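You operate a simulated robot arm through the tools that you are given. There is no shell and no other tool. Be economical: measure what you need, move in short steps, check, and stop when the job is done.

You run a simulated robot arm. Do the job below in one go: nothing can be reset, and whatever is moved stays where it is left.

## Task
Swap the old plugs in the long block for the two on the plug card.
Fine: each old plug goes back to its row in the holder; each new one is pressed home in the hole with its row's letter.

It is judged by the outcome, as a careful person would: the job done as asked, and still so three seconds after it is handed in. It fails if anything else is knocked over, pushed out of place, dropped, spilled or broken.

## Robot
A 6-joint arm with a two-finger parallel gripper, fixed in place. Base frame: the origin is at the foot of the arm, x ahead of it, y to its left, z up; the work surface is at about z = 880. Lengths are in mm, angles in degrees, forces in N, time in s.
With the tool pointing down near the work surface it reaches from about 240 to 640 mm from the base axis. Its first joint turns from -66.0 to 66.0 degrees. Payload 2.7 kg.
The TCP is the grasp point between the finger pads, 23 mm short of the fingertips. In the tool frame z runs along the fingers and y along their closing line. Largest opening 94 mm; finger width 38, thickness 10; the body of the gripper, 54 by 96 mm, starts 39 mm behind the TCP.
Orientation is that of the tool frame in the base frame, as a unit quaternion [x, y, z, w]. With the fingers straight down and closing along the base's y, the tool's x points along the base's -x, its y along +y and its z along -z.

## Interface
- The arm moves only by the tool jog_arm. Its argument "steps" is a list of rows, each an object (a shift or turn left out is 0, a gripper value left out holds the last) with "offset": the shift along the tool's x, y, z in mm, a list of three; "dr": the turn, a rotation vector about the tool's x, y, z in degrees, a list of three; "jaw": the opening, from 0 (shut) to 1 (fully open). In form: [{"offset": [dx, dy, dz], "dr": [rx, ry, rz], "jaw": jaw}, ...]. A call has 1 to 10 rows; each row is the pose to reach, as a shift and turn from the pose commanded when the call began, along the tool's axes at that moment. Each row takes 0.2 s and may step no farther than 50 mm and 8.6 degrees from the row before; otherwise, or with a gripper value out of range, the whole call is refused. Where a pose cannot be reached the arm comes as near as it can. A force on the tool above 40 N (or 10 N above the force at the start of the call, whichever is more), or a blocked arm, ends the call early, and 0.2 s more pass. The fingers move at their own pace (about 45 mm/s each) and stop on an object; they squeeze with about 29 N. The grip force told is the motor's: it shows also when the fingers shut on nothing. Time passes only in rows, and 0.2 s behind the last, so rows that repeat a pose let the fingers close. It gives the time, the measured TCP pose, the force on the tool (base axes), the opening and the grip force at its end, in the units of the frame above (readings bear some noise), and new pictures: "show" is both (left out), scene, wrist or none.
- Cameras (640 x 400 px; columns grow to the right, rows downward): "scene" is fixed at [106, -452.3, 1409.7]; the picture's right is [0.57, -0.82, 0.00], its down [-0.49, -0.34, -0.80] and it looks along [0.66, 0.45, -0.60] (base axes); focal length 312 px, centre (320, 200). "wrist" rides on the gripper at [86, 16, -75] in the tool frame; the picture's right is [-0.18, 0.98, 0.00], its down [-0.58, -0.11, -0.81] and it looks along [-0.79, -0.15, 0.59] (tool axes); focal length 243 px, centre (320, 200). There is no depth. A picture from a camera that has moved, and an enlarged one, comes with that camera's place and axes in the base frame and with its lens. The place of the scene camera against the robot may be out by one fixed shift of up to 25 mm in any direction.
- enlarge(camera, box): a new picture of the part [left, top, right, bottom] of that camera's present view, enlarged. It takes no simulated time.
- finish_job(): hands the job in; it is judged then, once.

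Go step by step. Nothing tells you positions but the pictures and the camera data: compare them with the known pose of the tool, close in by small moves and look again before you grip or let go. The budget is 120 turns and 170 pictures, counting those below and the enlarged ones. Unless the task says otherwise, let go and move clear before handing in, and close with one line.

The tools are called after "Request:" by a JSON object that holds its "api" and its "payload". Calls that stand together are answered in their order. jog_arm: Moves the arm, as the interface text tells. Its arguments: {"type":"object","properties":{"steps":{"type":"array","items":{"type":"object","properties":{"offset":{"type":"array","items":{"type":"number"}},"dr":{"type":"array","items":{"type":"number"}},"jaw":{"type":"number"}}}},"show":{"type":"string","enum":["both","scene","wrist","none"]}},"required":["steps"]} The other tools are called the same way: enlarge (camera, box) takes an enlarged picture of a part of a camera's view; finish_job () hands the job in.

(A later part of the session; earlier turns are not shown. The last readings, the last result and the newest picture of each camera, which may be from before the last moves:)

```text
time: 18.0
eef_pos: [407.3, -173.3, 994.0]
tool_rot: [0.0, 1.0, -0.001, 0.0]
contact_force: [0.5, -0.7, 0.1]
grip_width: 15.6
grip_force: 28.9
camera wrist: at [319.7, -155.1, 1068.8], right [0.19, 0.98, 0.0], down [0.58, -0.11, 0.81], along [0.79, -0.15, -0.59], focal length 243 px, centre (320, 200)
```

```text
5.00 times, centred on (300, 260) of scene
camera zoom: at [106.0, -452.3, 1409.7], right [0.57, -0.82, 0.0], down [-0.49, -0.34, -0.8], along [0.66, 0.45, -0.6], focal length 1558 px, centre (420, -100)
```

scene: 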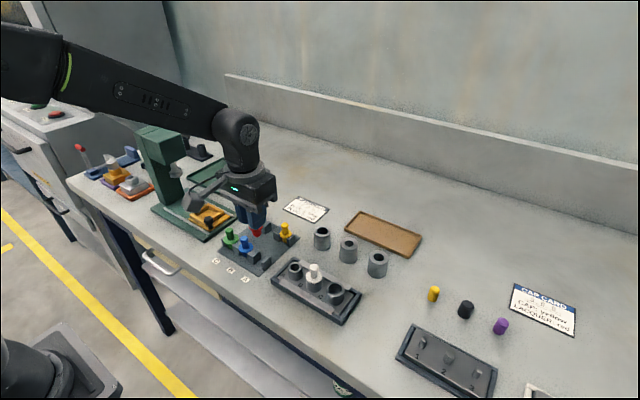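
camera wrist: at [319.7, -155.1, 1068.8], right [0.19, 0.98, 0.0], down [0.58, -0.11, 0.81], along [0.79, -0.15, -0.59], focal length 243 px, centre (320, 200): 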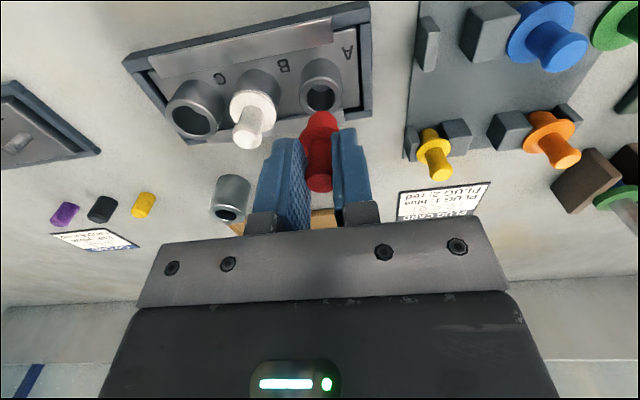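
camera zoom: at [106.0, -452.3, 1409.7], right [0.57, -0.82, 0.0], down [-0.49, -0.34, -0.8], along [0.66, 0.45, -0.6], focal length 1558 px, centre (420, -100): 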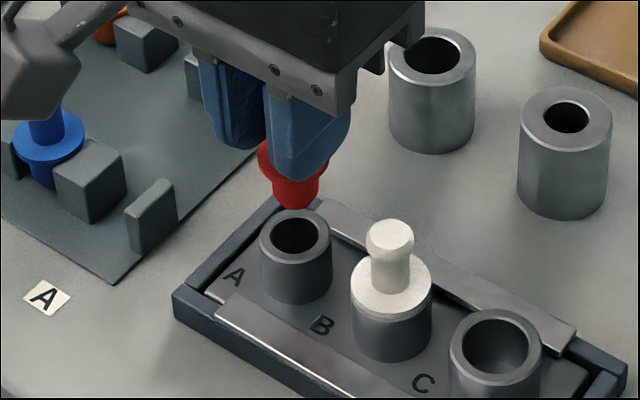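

Over hole A. I need exact alignment, so I'll zoom tighter on both views.

Request:
{"api": "enlarge", "payload": {"camera": "scene", "box": [300, 240, 335, 275]}}

Request:
{"api": "enlarge", "payload": {"camera": "scene", "box": [276, 242, 316, 282]}}

Request:
{"api": "enlarge", "payload": {"camera": "wrist", "box": [295, 70, 345, 120]}}

```text
11.43 times, centred on (318, 258) of scene
camera zoom: at [106.0, -452.3, 1409.7], right [0.57, -0.82, 0.0], down [-0.49, -0.34, -0.8], along [0.66, 0.45, -0.6], focal length 3562 px, centre (349, -457)
```

zoom: 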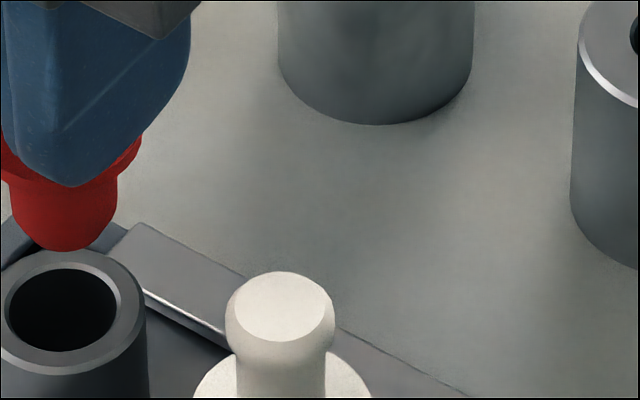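

```text
10.00 times, centred on (296, 262) of scene
camera zoom: at [106.0, -452.3, 1409.7], right [0.57, -0.82, 0.0], down [-0.49, -0.34, -0.8], along [0.66, 0.45, -0.6], focal length 3117 px, centre (560, -420)
```

zoom: 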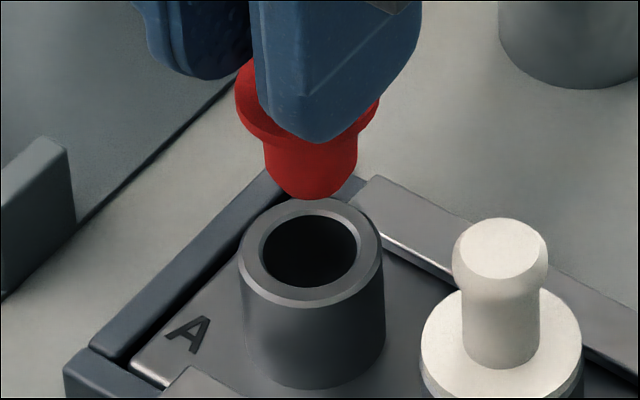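

```text
8.00 times, centred on (320, 95) of wrist
camera zoom: at [319.7, -155.1, 1068.8], right [0.19, 0.98, 0.0], down [0.58, -0.11, 0.81], along [0.79, -0.15, -0.59], focal length 1941 px, centre (320, 1040)
```

zoom: 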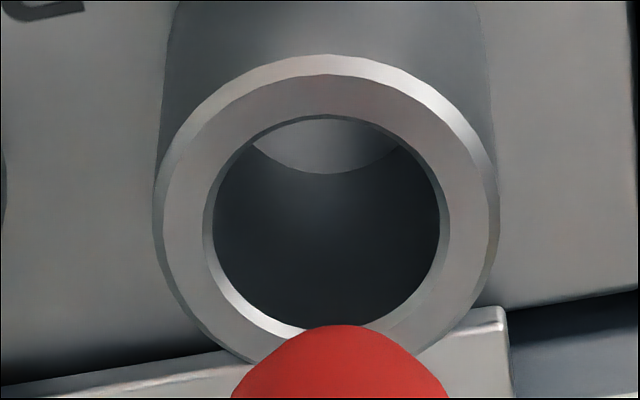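

By triangulation the plug is about 2.7 mm too far in +x and 0.5 mm in +y. I'll correct that and lower close to the rim.

Request:
{"api": "jog_arm", "payload": {"steps": [{"offset": [2.6, -0.5, 0]}, {"offset": [2.6, -0.5, 8]}, {"offset": [2.6, -0.5, 15]}, {"offset": [2.6, -0.5, 15]}], "show": "wrist"}}

Request:
{"api": "enlarge", "payload": {"camera": "scene", "box": [276, 242, 316, 282]}}

Request:
{"api": "enlarge", "payload": {"camera": "wrist", "box": [290, 80, 350, 140]}}

```text
time: 19.0
eef_pos: [403.7, -172.1, 980.1]
tool_rot: [0.001, 1.0, -0.002, 0.001]
contact_force: [-0.7, -0.3, -0.6]
grip_width: 15.4
grip_force: 28.7
camera wrist: at [316.5, -155.6, 1054.3], right [0.19, 0.98, 0.0], down [0.58, -0.11, 0.81], along [0.79, -0.15, -0.59], focal length 243 px, centre (320, 200)
```

wrist: 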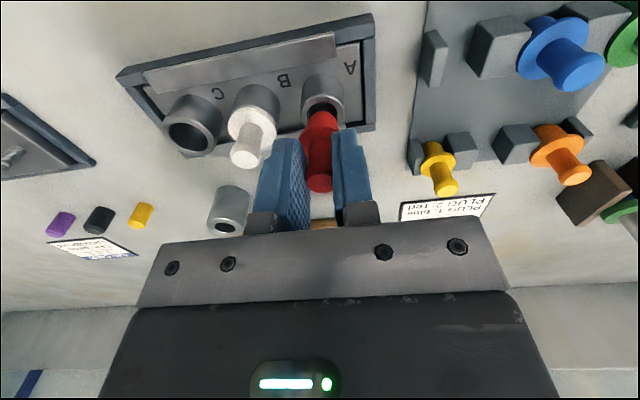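

```text
10.00 times, centred on (296, 262) of scene
camera zoom: at [106.0, -452.3, 1409.7], right [0.57, -0.82, 0.0], down [-0.49, -0.34, -0.8], along [0.66, 0.45, -0.6], focal length 3117 px, centre (560, -420)
```

zoom: 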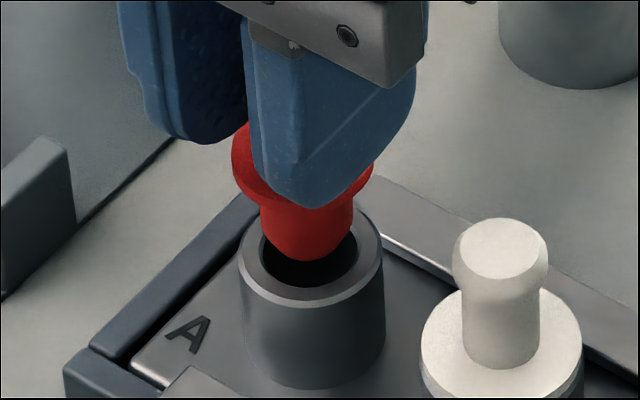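

```text
6.67 times, centred on (320, 110) of wrist
camera zoom: at [316.5, -155.6, 1054.3], right [0.19, 0.98, 0.0], down [0.58, -0.11, 0.81], along [0.79, -0.15, -0.59], focal length 1618 px, centre (320, 800)
```

zoom: 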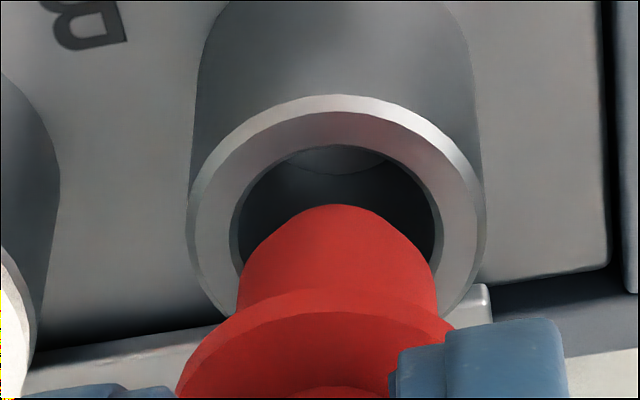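

Nearly perfect alignment. I'll insert slowly.

Request:
{"api": "jog_arm", "payload": {"steps": [{"offset": [-0.4, 0, 3]}, {"offset": [-0.4, 0, 6]}, {"offset": [-0.4, 0, 9]}, {"offset": [-0.4, 0, 12]}, {"offset": [-0.4, 0, 12]}], "show": "wrist"}}

Request:
{"api": "enlarge", "payload": {"camera": "scene", "box": [276, 242, 316, 282]}}

Request:
{"api": "enlarge", "payload": {"camera": "wrist", "box": [290, 80, 350, 140]}}

```text
time: 20.2
eef_pos: [404.3, -172.5, 967.1]
tool_rot: [0.001, 1.0, -0.001, -0.001]
contact_force: [0.2, 1.3, -1.0]
grip_width: 15.3
grip_force: 29.2
camera wrist: at [316.8, -156.2, 1041.9], right [0.19, 0.98, 0.0], down [0.58, -0.11, 0.81], along [0.79, -0.15, -0.59], focal length 243 px, centre (320, 200)
```

wrist: 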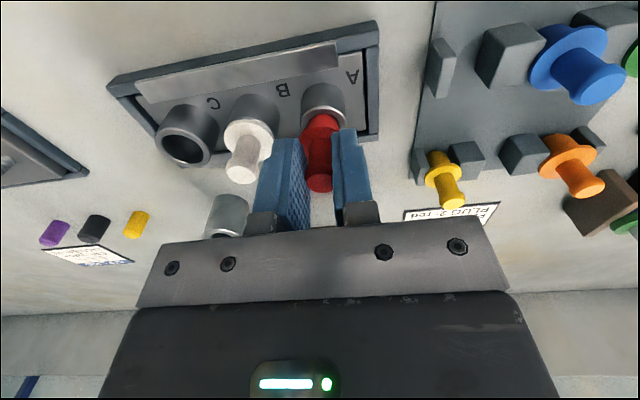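

```text
10.00 times, centred on (296, 262) of scene
camera zoom: at [106.0, -452.3, 1409.7], right [0.57, -0.82, 0.0], down [-0.49, -0.34, -0.8], along [0.66, 0.45, -0.6], focal length 3117 px, centre (560, -420)
```

zoom: 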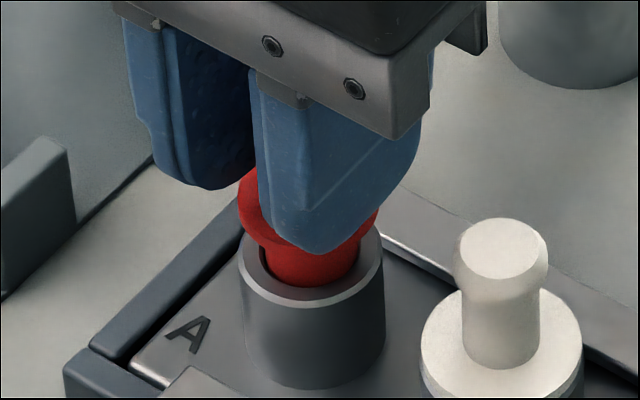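

```text
6.67 times, centred on (320, 110) of wrist
camera zoom: at [316.8, -156.2, 1041.9], right [0.19, 0.98, 0.0], down [0.58, -0.11, 0.81], along [0.79, -0.15, -0.59], focal length 1618 px, centre (320, 800)
```

zoom: 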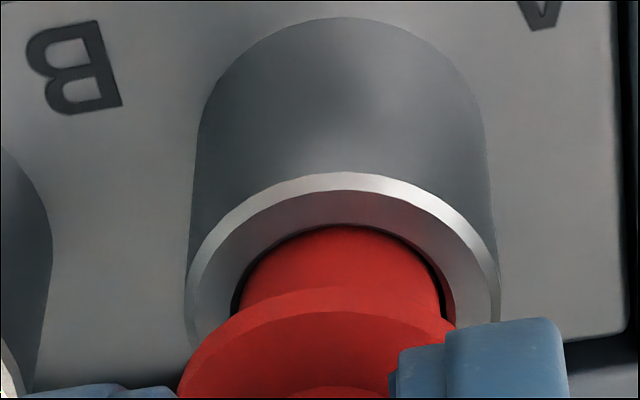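

It has entered the bore. I'll continue downward.

Request:
{"api": "jog_arm", "payload": {"steps": [{"offset": [0.3, 0, 3]}, {"offset": [0.3, 0, 6]}, {"offset": [0.3, 0, 9]}, {"offset": [0.3, 0, 11]}, {"offset": [0.3, 0, 11]}], "show": "wrist"}}

Request:
{"api": "enlarge", "payload": {"camera": "wrist", "box": [290, 80, 350, 140]}}

```text
time: 21.4
eef_pos: [404.7, -172.4, 956.1]
tool_rot: [0.001, 1.0, -0.002, 0.001]
contact_force: [-1.0, -2.7, 2.8]
grip_width: 15.5
grip_force: 29.0
camera wrist: at [316.7, -155.6, 1030.7], right [0.19, 0.98, 0.0], down [0.58, -0.11, 0.81], along [0.79, -0.15, -0.59], focal length 243 px, centre (320, 200)
```

wrist: 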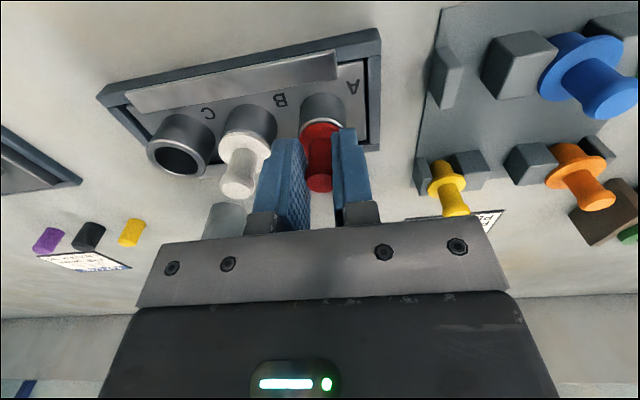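

```text
6.67 times, centred on (320, 110) of wrist
camera zoom: at [316.7, -155.6, 1030.7], right [0.19, 0.98, 0.0], down [0.58, -0.11, 0.81], along [0.79, -0.15, -0.59], focal length 1618 px, centre (320, 800)
```

zoom: 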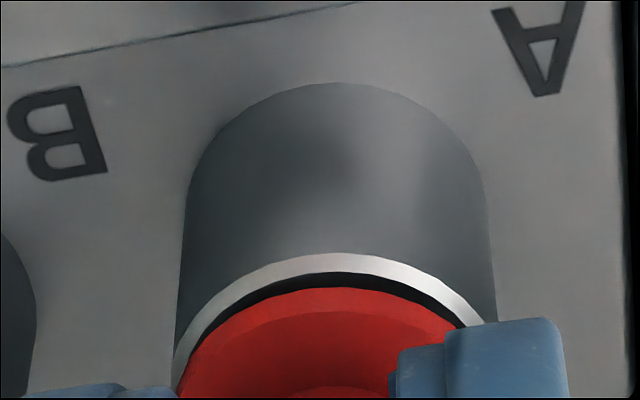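

Nearly home, with a thin gap left. I'll press on a little.

Request:
{"api": "jog_arm", "payload": {"steps": [{"offset": [0, 0, 1]}, {"offset": [0, 0, 2]}, {"offset": [0, 0, 3]}, {"offset": [0, 0, 4]}, {"offset": [0, 0, 5]}, {"offset": [0, 0, 5]}], "show": "wrist"}}

Request:
{"api": "enlarge", "payload": {"camera": "wrist", "box": [290, 80, 350, 140]}}

Request:
{"api": "enlarge", "payload": {"camera": "scene", "box": [276, 242, 316, 282]}}

```text
time: 22.8
eef_pos: [404.5, -172.2, 952.5]
tool_rot: [0.0, 1.0, -0.002, 0.002]
contact_force: [-7.8, 11.7, 34.6]
grip_width: 14.7
grip_force: 28.8
camera wrist: at [316.9, -155.4, 1027.3], right [0.18, 0.98, 0.0], down [0.58, -0.11, 0.81], along [0.8, -0.15, -0.59], focal length 243 px, centre (320, 200)
```

wrist: 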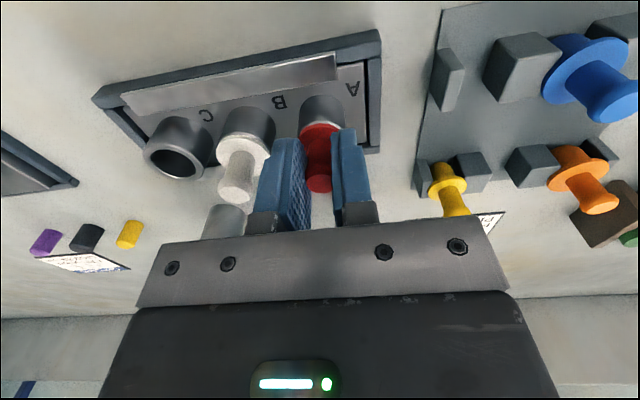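

```text
6.67 times, centred on (320, 110) of wrist
camera zoom: at [316.9, -155.4, 1027.3], right [0.18, 0.98, 0.0], down [0.58, -0.11, 0.81], along [0.8, -0.15, -0.59], focal length 1618 px, centre (320, 800)
```

zoom: 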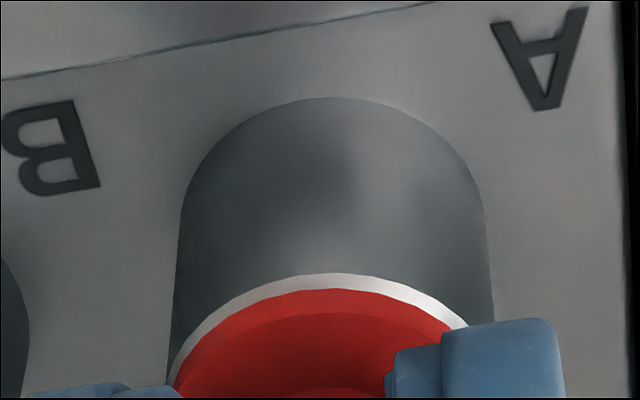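

```text
10.00 times, centred on (296, 262) of scene
camera zoom: at [105.3, -451.8, 1409.9], right [0.57, -0.82, 0.0], down [-0.49, -0.34, -0.8], along [0.66, 0.45, -0.6], focal length 3117 px, centre (560, -420)
```

zoom: 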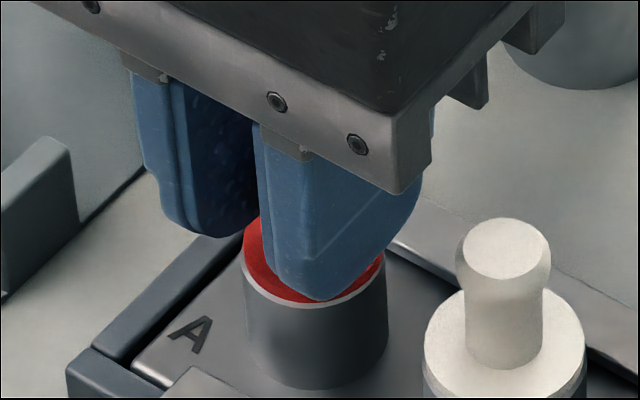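

Flange is flush on the rim with about 35 N pressed. I'll release and rise.

Request:
{"api": "jog_arm", "payload": {"steps": [{"offset": [0, 0, 0], "jaw": 0.2}, {"offset": [0, 0, -1.5], "jaw": 0.36}, {"offset": [0, 0, -2], "jaw": 0.36}, {"offset": [0, 0, -20], "jaw": 0.36}, {"offset": [0, 0, -50], "jaw": 0.36}, {"offset": [0, 0, -50], "jaw": 0.36}], "show": "both"}}

Request:
{"api": "enlarge", "payload": {"camera": "wrist", "box": [240, 60, 400, 210]}}

Request:
{"api": "enlarge", "payload": {"camera": "scene", "box": [220, 200, 360, 320]}}

```text
time: 24.2
eef_pos: [404.2, -173.1, 1002.9]
tool_rot: [0.0, 1.0, -0.002, -0.001]
contact_force: [-0.3, -0.1, -0.4]
grip_width: 33.6
grip_force: 0.2
camera wrist: at [316.5, -155.6, 1076.8], right [0.19, 0.98, 0.0], down [0.58, -0.11, 0.81], along [0.79, -0.15, -0.59], focal length 243 px, centre (320, 200)
```

scene: 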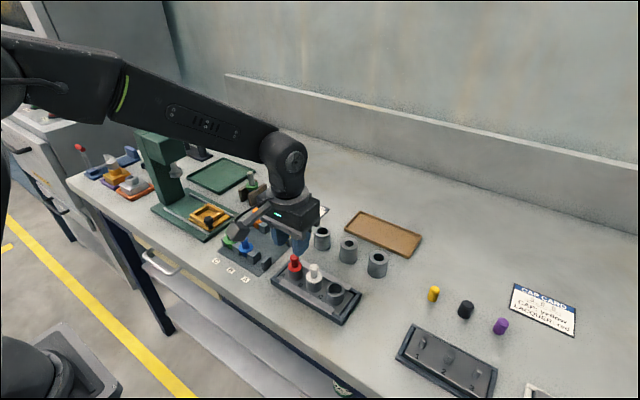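
wrist: 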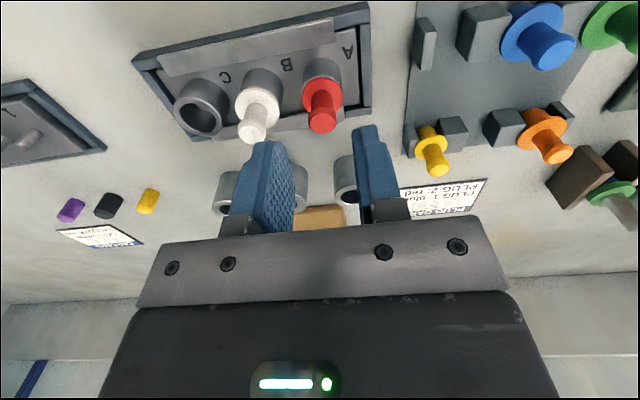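

```text
2.67 times, centred on (320, 135) of wrist
camera zoom: at [316.5, -155.6, 1076.8], right [0.19, 0.98, 0.0], down [0.58, -0.11, 0.81], along [0.79, -0.15, -0.59], focal length 647 px, centre (320, 373)
```

zoom: 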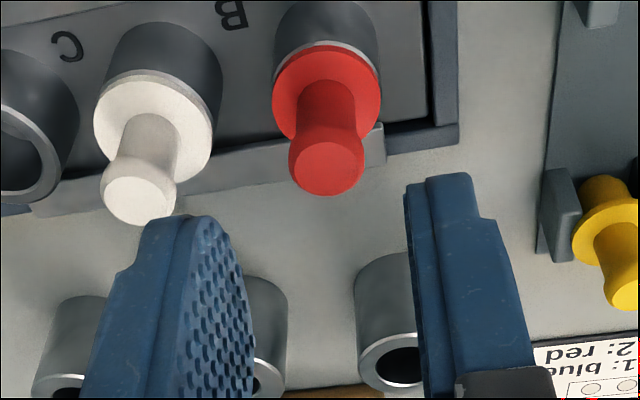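

```text
3.33 times, centred on (290, 260) of scene
camera zoom: at [106.0, -452.3, 1409.7], right [0.57, -0.82, 0.0], down [-0.49, -0.34, -0.8], along [0.66, 0.45, -0.6], focal length 1039 px, centre (420, 0)
```

zoom: 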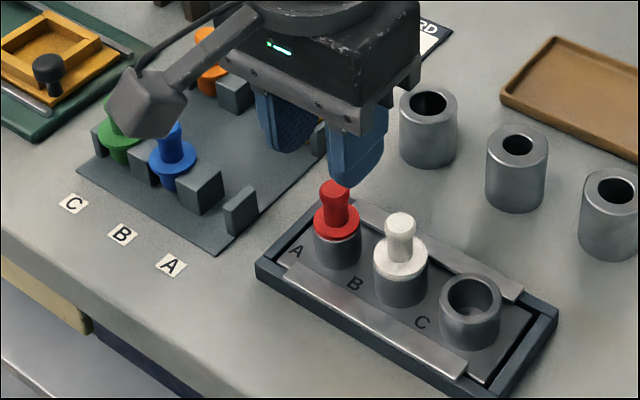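

Red is home in A. White is at about (405.5,-217.5), so I'll move over it.

Request:
{"api": "jog_arm", "payload": {"steps": [{"offset": [-1, -23, 0], "jaw": 0.38}, {"offset": [-1, -45.5, 0], "jaw": 0.38}, {"offset": [-1, -45.5, 20], "jaw": 0.38}, {"offset": [-1, -45.5, 20], "jaw": 0.38}], "show": "wrist"}}

Request:
{"api": "enlarge", "payload": {"camera": "wrist", "box": [240, 80, 400, 230]}}

```text
time: 25.2
eef_pos: [404.9, -219.1, 981.7]
tool_rot: [0.001, 1.0, -0.002, 0.0]
contact_force: [0.1, 0.7, 0.0]
grip_width: 35.7
grip_force: 0.1
camera wrist: at [317.6, -201.6, 1055.8], right [0.19, 0.98, 0.0], down [0.58, -0.11, 0.81], along [0.79, -0.15, -0.59], focal length 243 px, centre (320, 200)
```

wrist: 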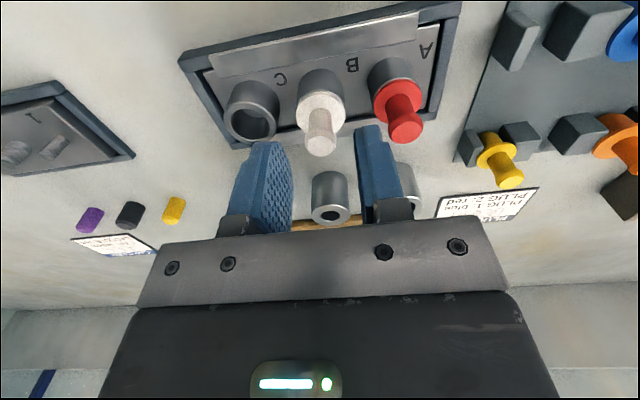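

```text
2.67 times, centred on (320, 155) of wrist
camera zoom: at [317.6, -201.6, 1055.8], right [0.19, 0.98, 0.0], down [0.58, -0.11, 0.81], along [0.79, -0.15, -0.59], focal length 647 px, centre (320, 320)
```

zoom: 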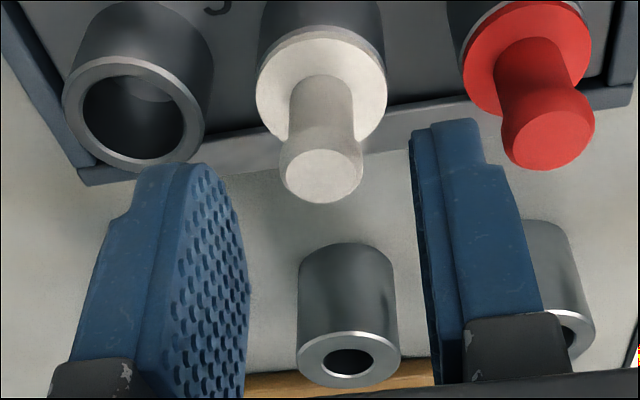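

Request:
{"api": "jog_arm", "payload": {"steps": [{"offset": [-0.5, -0.8, 12]}, {"offset": [-0.5, -0.8, 22]}, {"offset": [-0.5, -0.8, 30]}, {"offset": [-0.5, -0.8, 30]}], "show": "wrist"}}

Request:
{"api": "enlarge", "payload": {"camera": "wrist", "box": [240, 100, 400, 250]}}

```text
time: 26.2
eef_pos: [405.5, -218.5, 950.2]
tool_rot: [0.001, 1.0, -0.001, 0.002]
contact_force: [0.3, -0.1, 0.1]
grip_width: 35.9
grip_force: 0.2
camera wrist: at [318.2, -202.2, 1025.8], right [0.19, 0.98, 0.0], down [0.58, -0.11, 0.81], along [0.79, -0.15, -0.59], focal length 243 px, centre (320, 200)
```

wrist: 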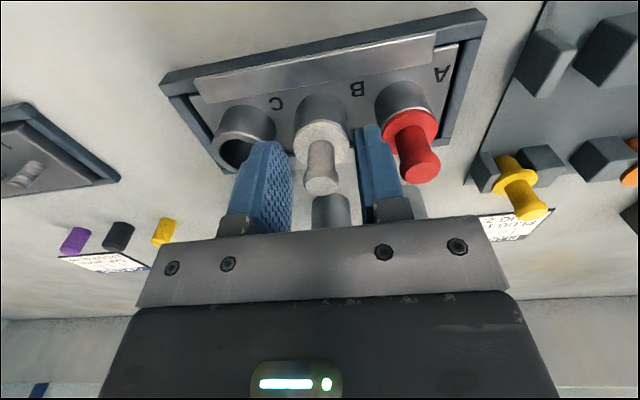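

```text
2.67 times, centred on (320, 175) of wrist
camera zoom: at [318.2, -202.2, 1025.8], right [0.19, 0.98, 0.0], down [0.58, -0.11, 0.81], along [0.79, -0.15, -0.59], focal length 647 px, centre (320, 267)
```

zoom: 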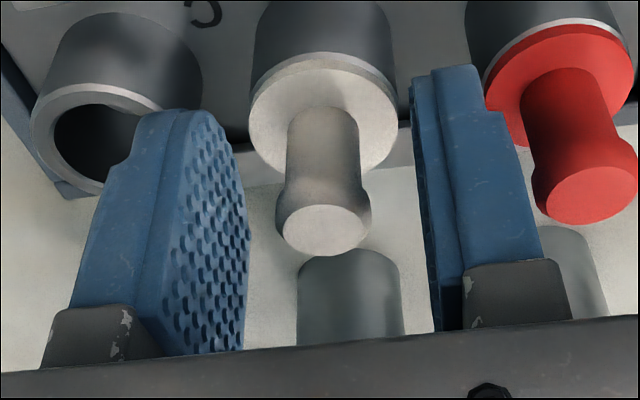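

White is well centred between the pads. I'll close and lift.

Request:
{"api": "jog_arm", "payload": {"steps": [{"offset": [0, 0, 0], "jaw": 0.2}, {"offset": [0, 0, 0], "jaw": 0.1}, {"offset": [0, 0, 0], "jaw": 0.0}, {"offset": [0, 0, 0], "jaw": 0.0}, {"offset": [0, 0, 0], "jaw": 0.0}], "show": "none"}}

Request:
{"api": "jog_arm", "payload": {"steps": [{"offset": [0, 0, -10]}, {"offset": [0, 0, -25]}, {"offset": [0, 0, -45]}, {"offset": [0, 0, -73]}, {"offset": [0, 0, -73]}], "show": "wrist"}}

Request:
{"api": "enlarge", "payload": {"camera": "wrist", "box": [240, 60, 400, 210]}}

```text
time: 27.4
eef_pos: [405.5, -219.0, 951.6]
tool_rot: [0.002, 1.0, -0.001, -0.001]
contact_force: [0.2, 0.2, -0.1]
grip_width: 16.3
grip_force: 29.1
```

```text
time: 28.6
eef_pos: [406.9, -219.6, 1025.6]
tool_rot: [0.001, 1.0, -0.002, 0.001]
contact_force: [0.2, 0.3, -0.8]
grip_width: 16.2
grip_force: 28.7
camera wrist: at [318.9, -203.1, 1100.2], right [0.19, 0.98, 0.0], down [0.58, -0.11, 0.81], along [0.79, -0.15, -0.59], focal length 243 px, centre (320, 200)
```

wrist: 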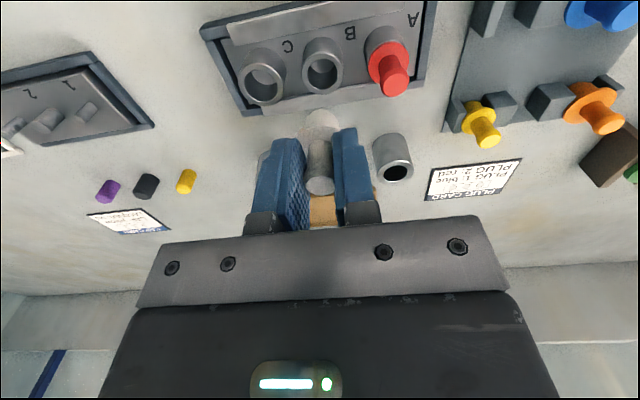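

```text
2.67 times, centred on (320, 135) of wrist
camera zoom: at [318.9, -203.1, 1100.2], right [0.19, 0.98, 0.0], down [0.58, -0.11, 0.81], along [0.79, -0.15, -0.59], focal length 647 px, centre (320, 373)
```

zoom: 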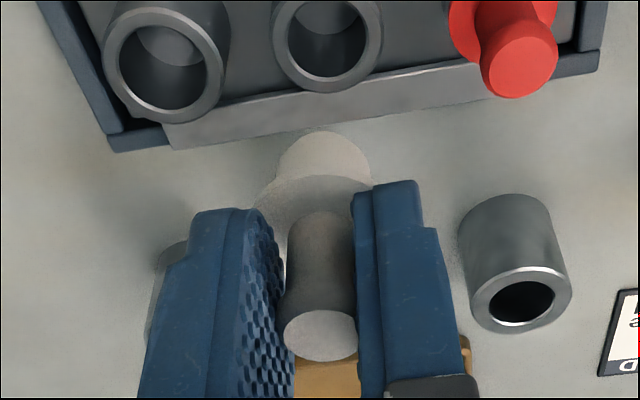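

White is out. I'll carry it to row B's back slot at about (480,-41).

Request:
{"api": "jog_arm", "payload": {"steps": [{"offset": [-5, 20, -12]}, {"offset": [-22, 64, -12]}, {"offset": [-40, 105, -12]}, {"offset": [-60, 145, -6]}, {"offset": [-74.5, 177.2, 0]}, {"offset": [-74.5, 177.2, 30]}, {"offset": [-74.5, 177.2, 60]}, {"offset": [-74.5, 177.2, 60]}], "show": "wrist"}}

Request:
{"api": "enlarge", "payload": {"camera": "wrist", "box": [240, 60, 440, 210]}}

Request:
{"api": "enlarge", "payload": {"camera": "scene", "box": [220, 180, 320, 280]}}

```text
time: 30.4
eef_pos: [480.0, -41.7, 965.3]
tool_rot: [0.001, 1.0, -0.002, 0.001]
contact_force: [-0.5, 0.6, -0.2]
grip_width: 16.1
grip_force: 28.7
camera wrist: at [392.0, -24.2, 1038.7], right [0.19, 0.98, 0.0], down [0.58, -0.11, 0.81], along [0.79, -0.15, -0.59], focal length 243 px, centre (320, 200)
```

wrist: 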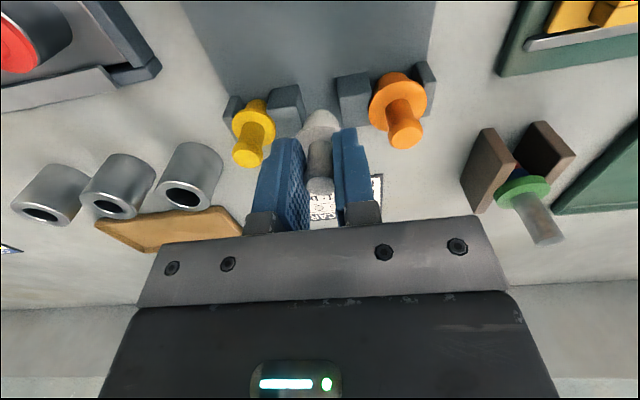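

```text
2.67 times, centred on (340, 135) of wrist
camera zoom: at [392.0, -24.2, 1038.7], right [0.19, 0.98, 0.0], down [0.58, -0.11, 0.81], along [0.79, -0.15, -0.59], focal length 647 px, centre (267, 373)
```

zoom: 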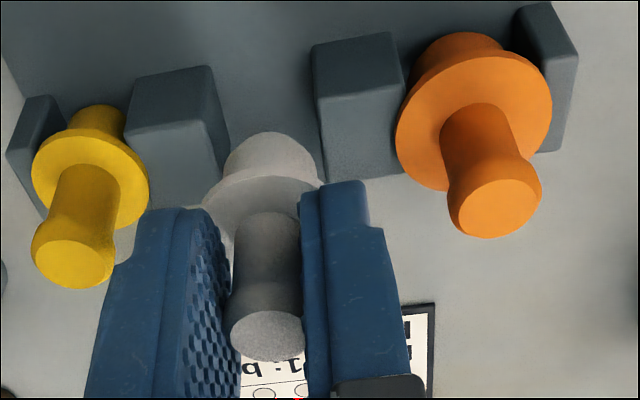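

```text
4.00 times, centred on (270, 230) of scene
camera zoom: at [106.0, -452.3, 1409.7], right [0.57, -0.82, 0.0], down [-0.49, -0.34, -0.8], along [0.66, 0.45, -0.6], focal length 1247 px, centre (520, 80)
```

zoom: 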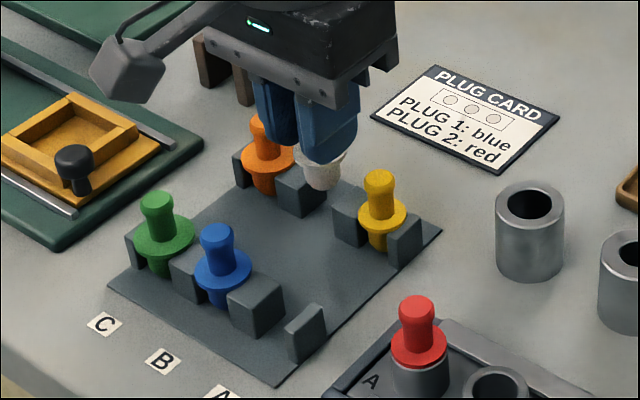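

Request:
{"api": "jog_arm", "payload": {"steps": [{"offset": [0, 0, 6]}, {"offset": [0, 0, 11]}, {"offset": [0, 0, 11]}], "show": "none"}}

Request:
{"api": "enlarge", "payload": {"camera": "wrist", "box": [280, 80, 360, 160]}}

Request:
{"api": "enlarge", "payload": {"camera": "scene", "box": [270, 205, 320, 245]}}

```text
time: 31.2
eef_pos: [480.2, -40.7, 952.2]
tool_rot: [0.001, 1.0, -0.002, 0.0]
contact_force: [0.0, 0.3, 0.0]
grip_width: 16.4
grip_force: 28.5
```

```text
5.00 times, centred on (320, 120) of wrist
camera zoom: at [392.4, -24.5, 1027.6], right [0.19, 0.98, 0.0], down [0.58, -0.11, 0.81], along [0.79, -0.15, -0.59], focal length 1213 px, centre (320, 600)
```

zoom: 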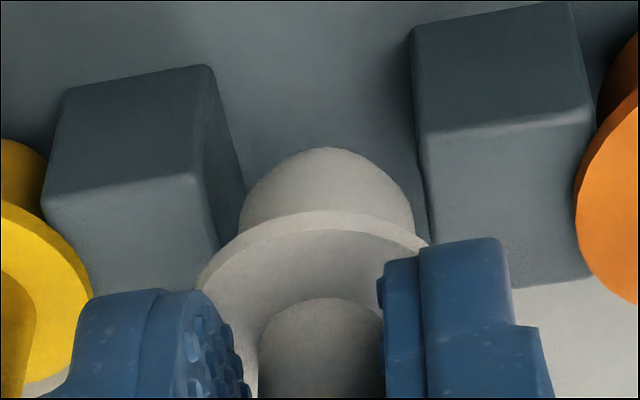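

```text
10.00 times, centred on (295, 225) of scene
camera zoom: at [106.0, -452.3, 1409.7], right [0.57, -0.82, 0.0], down [-0.49, -0.34, -0.8], along [0.66, 0.45, -0.6], focal length 3117 px, centre (570, -50)
```

zoom: 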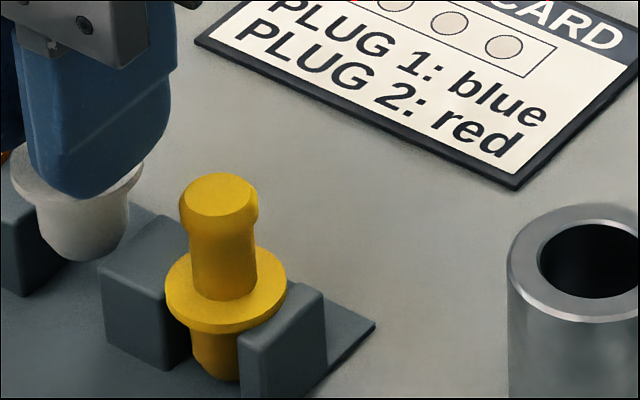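

The plug sits about 1 mm too far in +y, so I'll shift it and lower to contact.

Request:
{"api": "jog_arm", "payload": {"steps": [{"offset": [0, -1.1, 0]}, {"offset": [0, -1.1, 4]}, {"offset": [0, -1.1, 8]}, {"offset": [0, -1.1, 11]}, {"offset": [0, -1.1, 11]}], "show": "none"}}

Request:
{"api": "enlarge", "payload": {"camera": "wrist", "box": [280, 80, 360, 160]}}

```text
time: 32.4
eef_pos: [479.1, -42.7, 942.3]
tool_rot: [0.001, 1.0, -0.001, 0.001]
contact_force: [0.2, -0.1, 0.1]
grip_width: 16.4
grip_force: 29.2
```

```text
5.00 times, centred on (320, 120) of wrist
camera zoom: at [392.3, -26.1, 1016.4], right [0.19, 0.98, 0.0], down [0.58, -0.11, 0.81], along [0.79, -0.15, -0.59], focal length 1213 px, centre (320, 600)
```

zoom: 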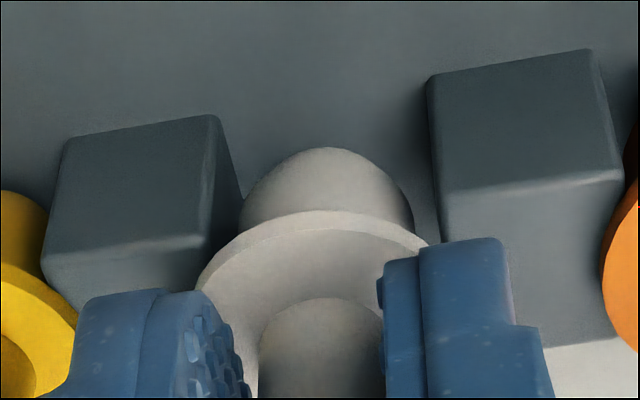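

Request:
{"api": "jog_arm", "payload": {"steps": [{"offset": [0, 0, 2]}, {"offset": [0, 0, 4]}, {"offset": [0, 0, 5]}, {"offset": [0, 0, 5]}], "show": "wrist"}}

Request:
{"api": "enlarge", "payload": {"camera": "scene", "box": [240, 190, 310, 250]}}

```text
time: 33.4
eef_pos: [480.2, -43.9, 937.6]
tool_rot: [0.001, 1.0, -0.002, 0.0]
contact_force: [-0.3, -0.4, 1.4]
grip_width: 16.4
grip_force: 29.1
camera wrist: at [393.0, -25.6, 1011.6], right [0.19, 0.98, 0.0], down [0.58, -0.11, 0.81], along [0.79, -0.15, -0.59], focal length 243 px, centre (320, 200)
```

wrist: 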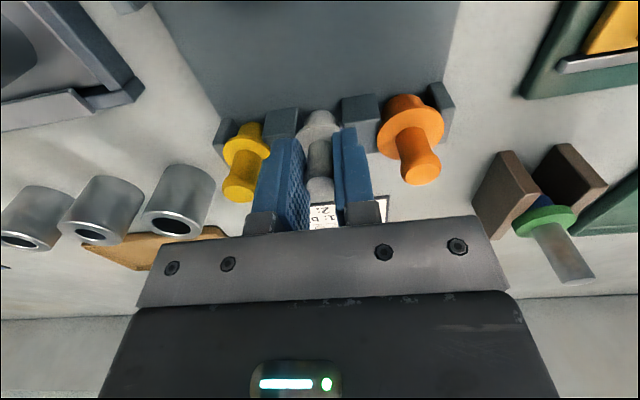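

```text
6.67 times, centred on (275, 220) of scene
camera zoom: at [105.9, -452.3, 1409.7], right [0.57, -0.82, 0.0], down [-0.49, -0.34, -0.8], along [0.66, 0.45, -0.6], focal length 2078 px, centre (620, 67)
```

zoom: 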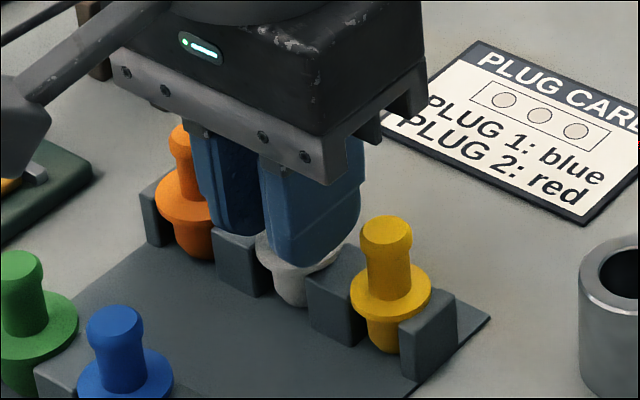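

Request:
{"api": "jog_arm", "payload": {"steps": [{"offset": [0, 0, 0.7]}, {"offset": [0, 0, 1.4]}, {"offset": [0, 0, 1.4]}], "show": "none"}}

```text
time: 34.2
eef_pos: [480.7, -42.0, 936.8]
tool_rot: [0.001, 1.0, -0.001, 0.002]
contact_force: [-3.7, 2.1, 15.2]
grip_width: 16.5
grip_force: 28.4
```

Seated (15 N contact). I'll release and rise.

Request:
{"api": "jog_arm", "payload": {"steps": [{"offset": [0, 0, -0.7], "jaw": 0.25}, {"offset": [0, 0, -1], "jaw": 0.34}, {"offset": [0, 0, -1], "jaw": 0.34}, {"offset": [0, 0, -20], "jaw": 0.34}, {"offset": [0, 0, -55], "jaw": 0.36}, {"offset": [0, 0, -55], "jaw": 0.36}], "show": "wrist"}}

Request:
{"api": "enlarge", "payload": {"camera": "scene", "box": [210, 180, 330, 290]}}

```text
time: 35.6
eef_pos: [479.6, -40.9, 991.9]
tool_rot: [0.001, 1.0, -0.001, -0.001]
contact_force: [-0.5, -0.4, 0.1]
grip_width: 34.0
grip_force: 0.1
camera wrist: at [391.7, -24.4, 1066.2], right [0.19, 0.98, 0.0], down [0.58, -0.11, 0.81], along [0.79, -0.15, -0.59], focal length 243 px, centre (320, 200)
```

wrist: 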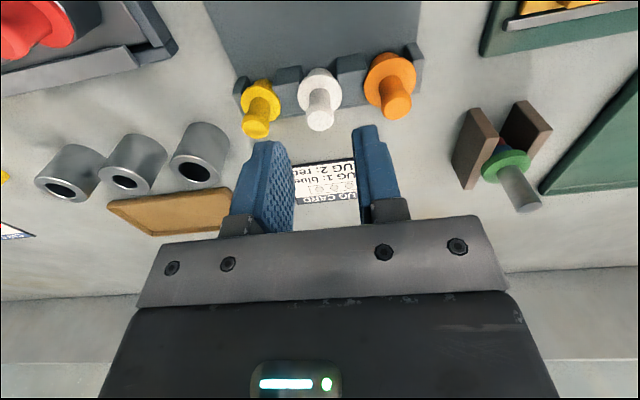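

```text
3.64 times, centred on (270, 235) of scene
camera zoom: at [106.0, -452.3, 1409.7], right [0.57, -0.82, 0.0], down [-0.49, -0.34, -0.8], along [0.66, 0.45, -0.6], focal length 1133 px, centre (502, 73)
```

zoom: 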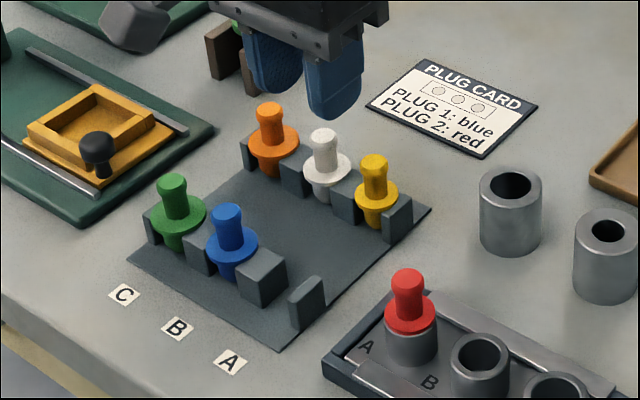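

White is in row B. Now I'll hover over blue.

Request:
{"api": "jog_arm", "payload": {"steps": [{"offset": [41, 0, 0]}, {"offset": [82, 0.5, 0]}, {"offset": [82, 0.5, 0]}, {"offset": [82, 0.5, 0]}], "show": "wrist"}}

Request:
{"api": "enlarge", "payload": {"camera": "wrist", "box": [240, 60, 400, 210]}}

```text
time: 36.6
eef_pos: [398.1, -40.9, 992.1]
tool_rot: [0.001, 1.0, -0.002, 0.001]
contact_force: [-0.4, 0.6, -0.5]
grip_width: 33.6
grip_force: 0.0
camera wrist: at [310.2, -23.6, 1066.4], right [0.19, 0.98, 0.0], down [0.58, -0.11, 0.81], along [0.79, -0.15, -0.59], focal length 243 px, centre (320, 200)
```

wrist: 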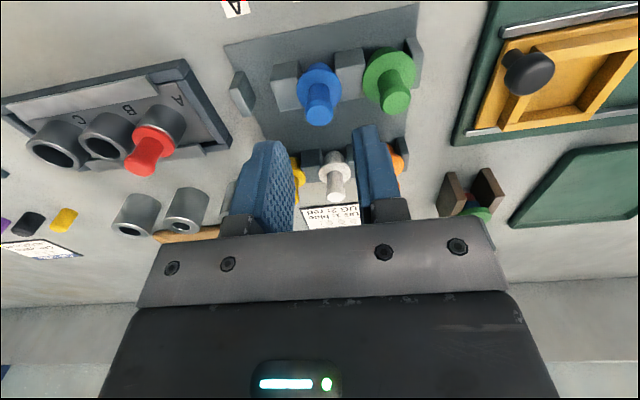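

```text
2.67 times, centred on (320, 135) of wrist
camera zoom: at [310.2, -23.6, 1066.4], right [0.19, 0.98, 0.0], down [0.58, -0.11, 0.81], along [0.79, -0.15, -0.59], focal length 647 px, centre (320, 373)
```

zoom: 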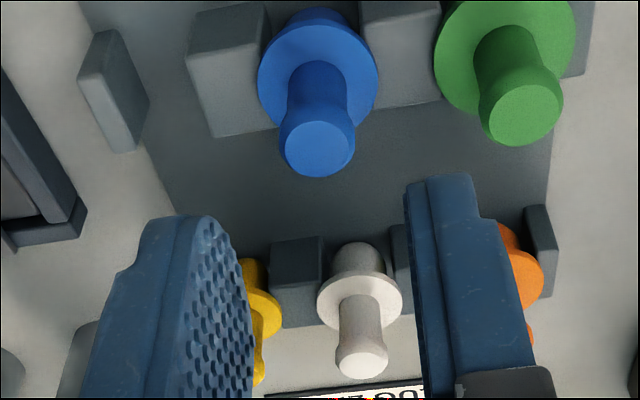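

Blue is nearly centred. I'll shift 1 mm and descend with a slightly narrower opening, checking clearance to green on the way.

Request:
{"api": "jog_arm", "payload": {"steps": [{"offset": [0, -1.2, 15], "jaw": 0.32}, {"offset": [0, -1.2, 28], "jaw": 0.32}, {"offset": [0, -1.2, 36], "jaw": 0.32}, {"offset": [0, -1.2, 36], "jaw": 0.32}], "show": "none"}}

Request:
{"api": "enlarge", "payload": {"camera": "wrist", "box": [240, 80, 400, 230]}}

Request:
{"api": "enlarge", "payload": {"camera": "scene", "box": [210, 200, 290, 280]}}

```text
time: 37.6
eef_pos: [397.1, -42.8, 955.5]
tool_rot: [0.001, 1.0, -0.001, 0.001]
contact_force: [0.5, 0.1, 0.1]
grip_width: 30.1
grip_force: 0.0
```

```text
2.67 times, centred on (320, 155) of wrist
camera zoom: at [310.2, -26.2, 1029.2], right [0.19, 0.98, 0.0], down [0.58, -0.11, 0.81], along [0.79, -0.15, -0.59], focal length 647 px, centre (320, 320)
```

zoom: 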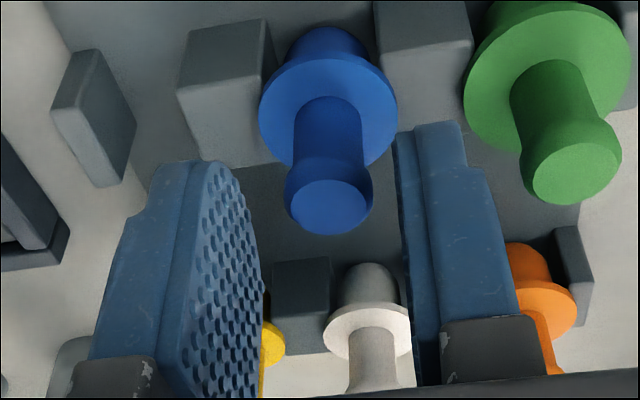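

```text
5.00 times, centred on (250, 240) of scene
camera zoom: at [106.0, -452.3, 1409.7], right [0.57, -0.82, 0.0], down [-0.49, -0.34, -0.8], along [0.66, 0.45, -0.6], focal length 1558 px, centre (670, 0)
```

zoom: 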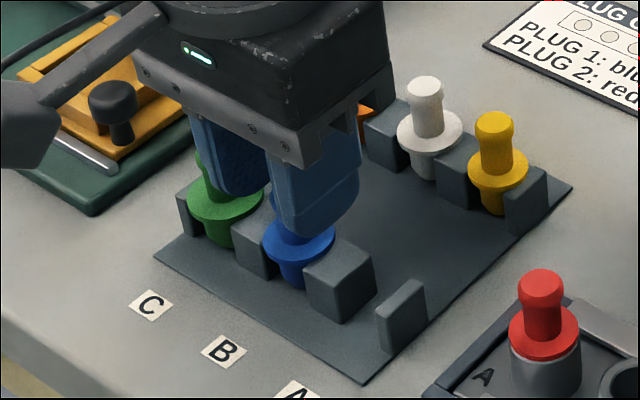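

Centred and clear. I'll descend the rest and grip.

Request:
{"api": "jog_arm", "payload": {"steps": [{"offset": [0, 0, 7]}, {"offset": [0, 0, 14]}, {"offset": [0, 0, 14]}], "show": "none"}}

Request:
{"api": "enlarge", "payload": {"camera": "wrist", "box": [240, 100, 400, 250]}}

```text
time: 38.4
eef_pos: [398.3, -43.2, 940.4]
tool_rot: [0.001, 1.0, -0.002, 0.001]
contact_force: [0.1, 0.3, -0.8]
grip_width: 30.1
grip_force: 0.0
```

```text
2.67 times, centred on (320, 175) of wrist
camera zoom: at [310.6, -26.4, 1015.0], right [0.19, 0.98, 0.0], down [0.58, -0.11, 0.81], along [0.79, -0.15, -0.59], focal length 647 px, centre (320, 267)
```

zoom: 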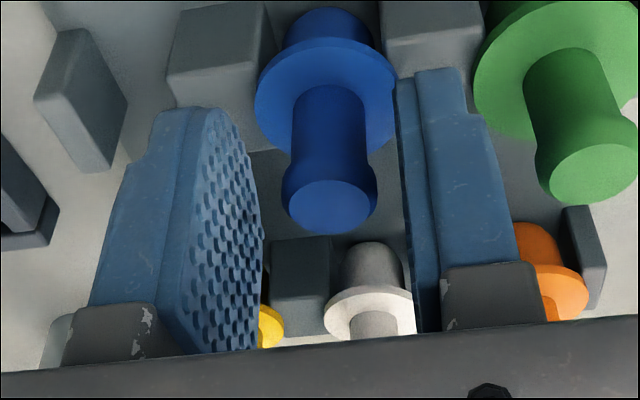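

Request:
{"api": "jog_arm", "payload": {"steps": [{"offset": [1.5, 0.2, 2]}, {"offset": [1.5, 0.2, 2], "jaw": 0.15}, {"offset": [1.5, 0.2, 2], "jaw": 0.0}, {"offset": [1.5, 0.2, 2], "jaw": 0.0}, {"offset": [1.5, 0.2, 2], "jaw": 0.0}], "show": "none"}}

Request:
{"api": "jog_arm", "payload": {"steps": [{"offset": [0, 0, -10]}, {"offset": [0, 0, -30]}, {"offset": [0, 0, -55]}, {"offset": [0, 0, -86]}, {"offset": [0, 0, -86]}], "show": "both"}}

Request:
{"api": "enlarge", "payload": {"camera": "wrist", "box": [240, 60, 400, 210]}}

```text
time: 39.6
eef_pos: [397.0, -42.5, 939.2]
tool_rot: [0.001, 1.0, -0.001, 0.0]
contact_force: [-1.0, 1.0, 3.9]
grip_width: 15.6
grip_force: 29.2
```

```text
time: 40.8
eef_pos: [398.2, -42.7, 1024.3]
tool_rot: [0.001, 1.0, -0.001, -0.001]
contact_force: [-0.2, -0.8, -0.3]
grip_width: 15.8
grip_force: 29.1
camera wrist: at [310.1, -26.3, 1099.1], right [0.19, 0.98, 0.0], down [0.58, -0.11, 0.81], along [0.79, -0.15, -0.59], focal length 243 px, centre (320, 200)
```

scene: 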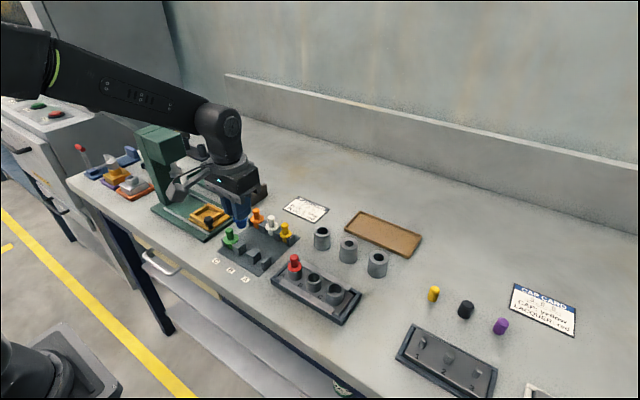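
wrist: 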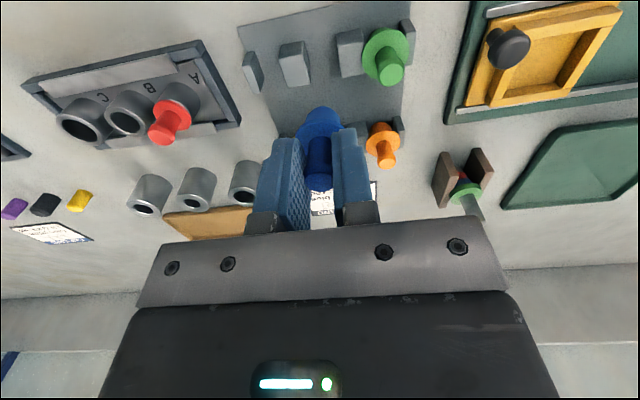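

```text
2.67 times, centred on (320, 135) of wrist
camera zoom: at [310.1, -26.3, 1099.1], right [0.19, 0.98, 0.0], down [0.58, -0.11, 0.81], along [0.79, -0.15, -0.59], focal length 647 px, centre (320, 373)
```

zoom: 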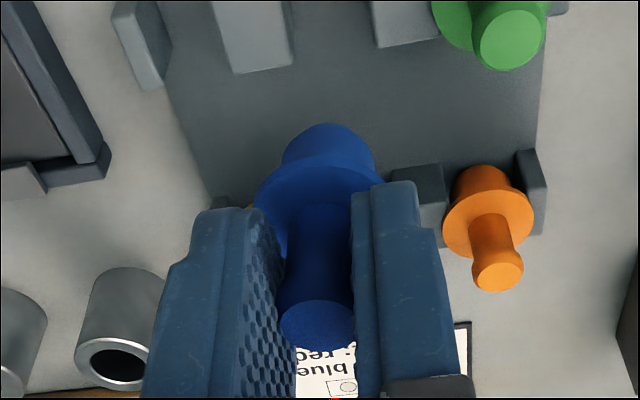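

Blue is held. I'll carry it over hole B.

Request:
{"api": "jog_arm", "payload": {"steps": [{"offset": [-2, -40, -14]}, {"offset": [-4, -85, -14]}, {"offset": [-6, -130, -14]}, {"offset": [-9, -175.6, -14]}, {"offset": [-9, -175.6, 10]}, {"offset": [-9, -175.6, 30]}, {"offset": [-9, -175.6, 30]}], "show": "wrist"}}

Request:
{"api": "enlarge", "payload": {"camera": "scene", "box": [294, 250, 334, 290]}}

Request:
{"api": "enlarge", "payload": {"camera": "wrist", "box": [290, 70, 350, 130]}}

```text
time: 42.4
eef_pos: [407.0, -218.8, 994.4]
tool_rot: [0.0, 1.0, -0.002, 0.0]
contact_force: [0.5, -0.3, -0.3]
grip_width: 15.3
grip_force: 29.1
camera wrist: at [319.7, -202.2, 1069.3], right [0.19, 0.98, 0.0], down [0.58, -0.11, 0.81], along [0.79, -0.15, -0.59], focal length 243 px, centre (320, 200)
```

wrist: 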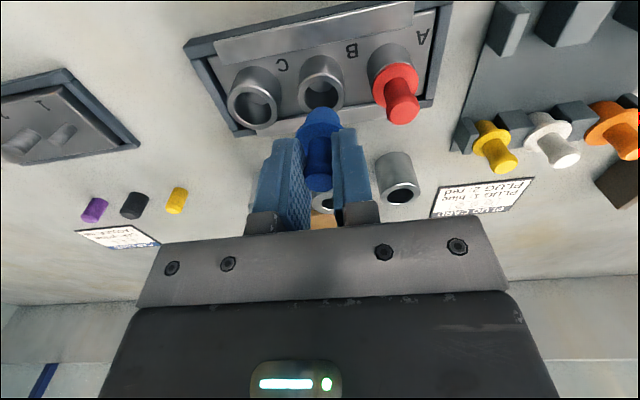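

```text
10.00 times, centred on (314, 270) of scene
camera zoom: at [106.0, -452.3, 1409.7], right [0.57, -0.82, 0.0], down [-0.49, -0.34, -0.8], along [0.66, 0.45, -0.6], focal length 3117 px, centre (380, -500)
```

zoom: 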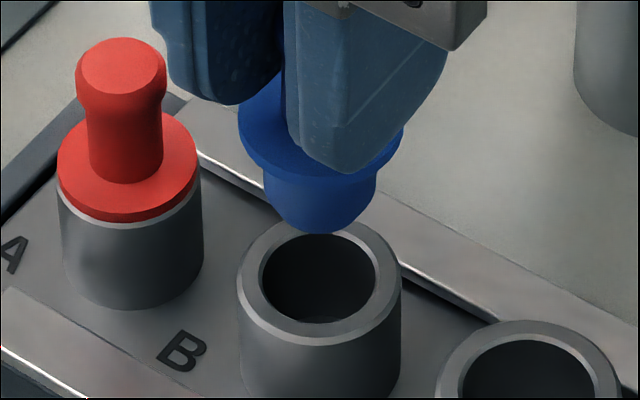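

```text
6.67 times, centred on (320, 100) of wrist
camera zoom: at [319.7, -202.2, 1069.3], right [0.19, 0.98, 0.0], down [0.58, -0.11, 0.81], along [0.79, -0.15, -0.59], focal length 1618 px, centre (320, 867)
```

zoom: 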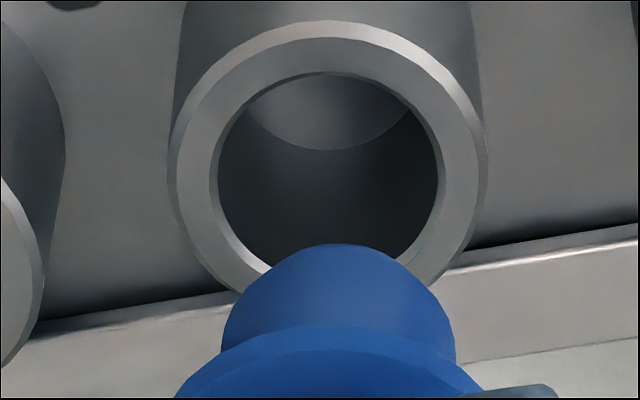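

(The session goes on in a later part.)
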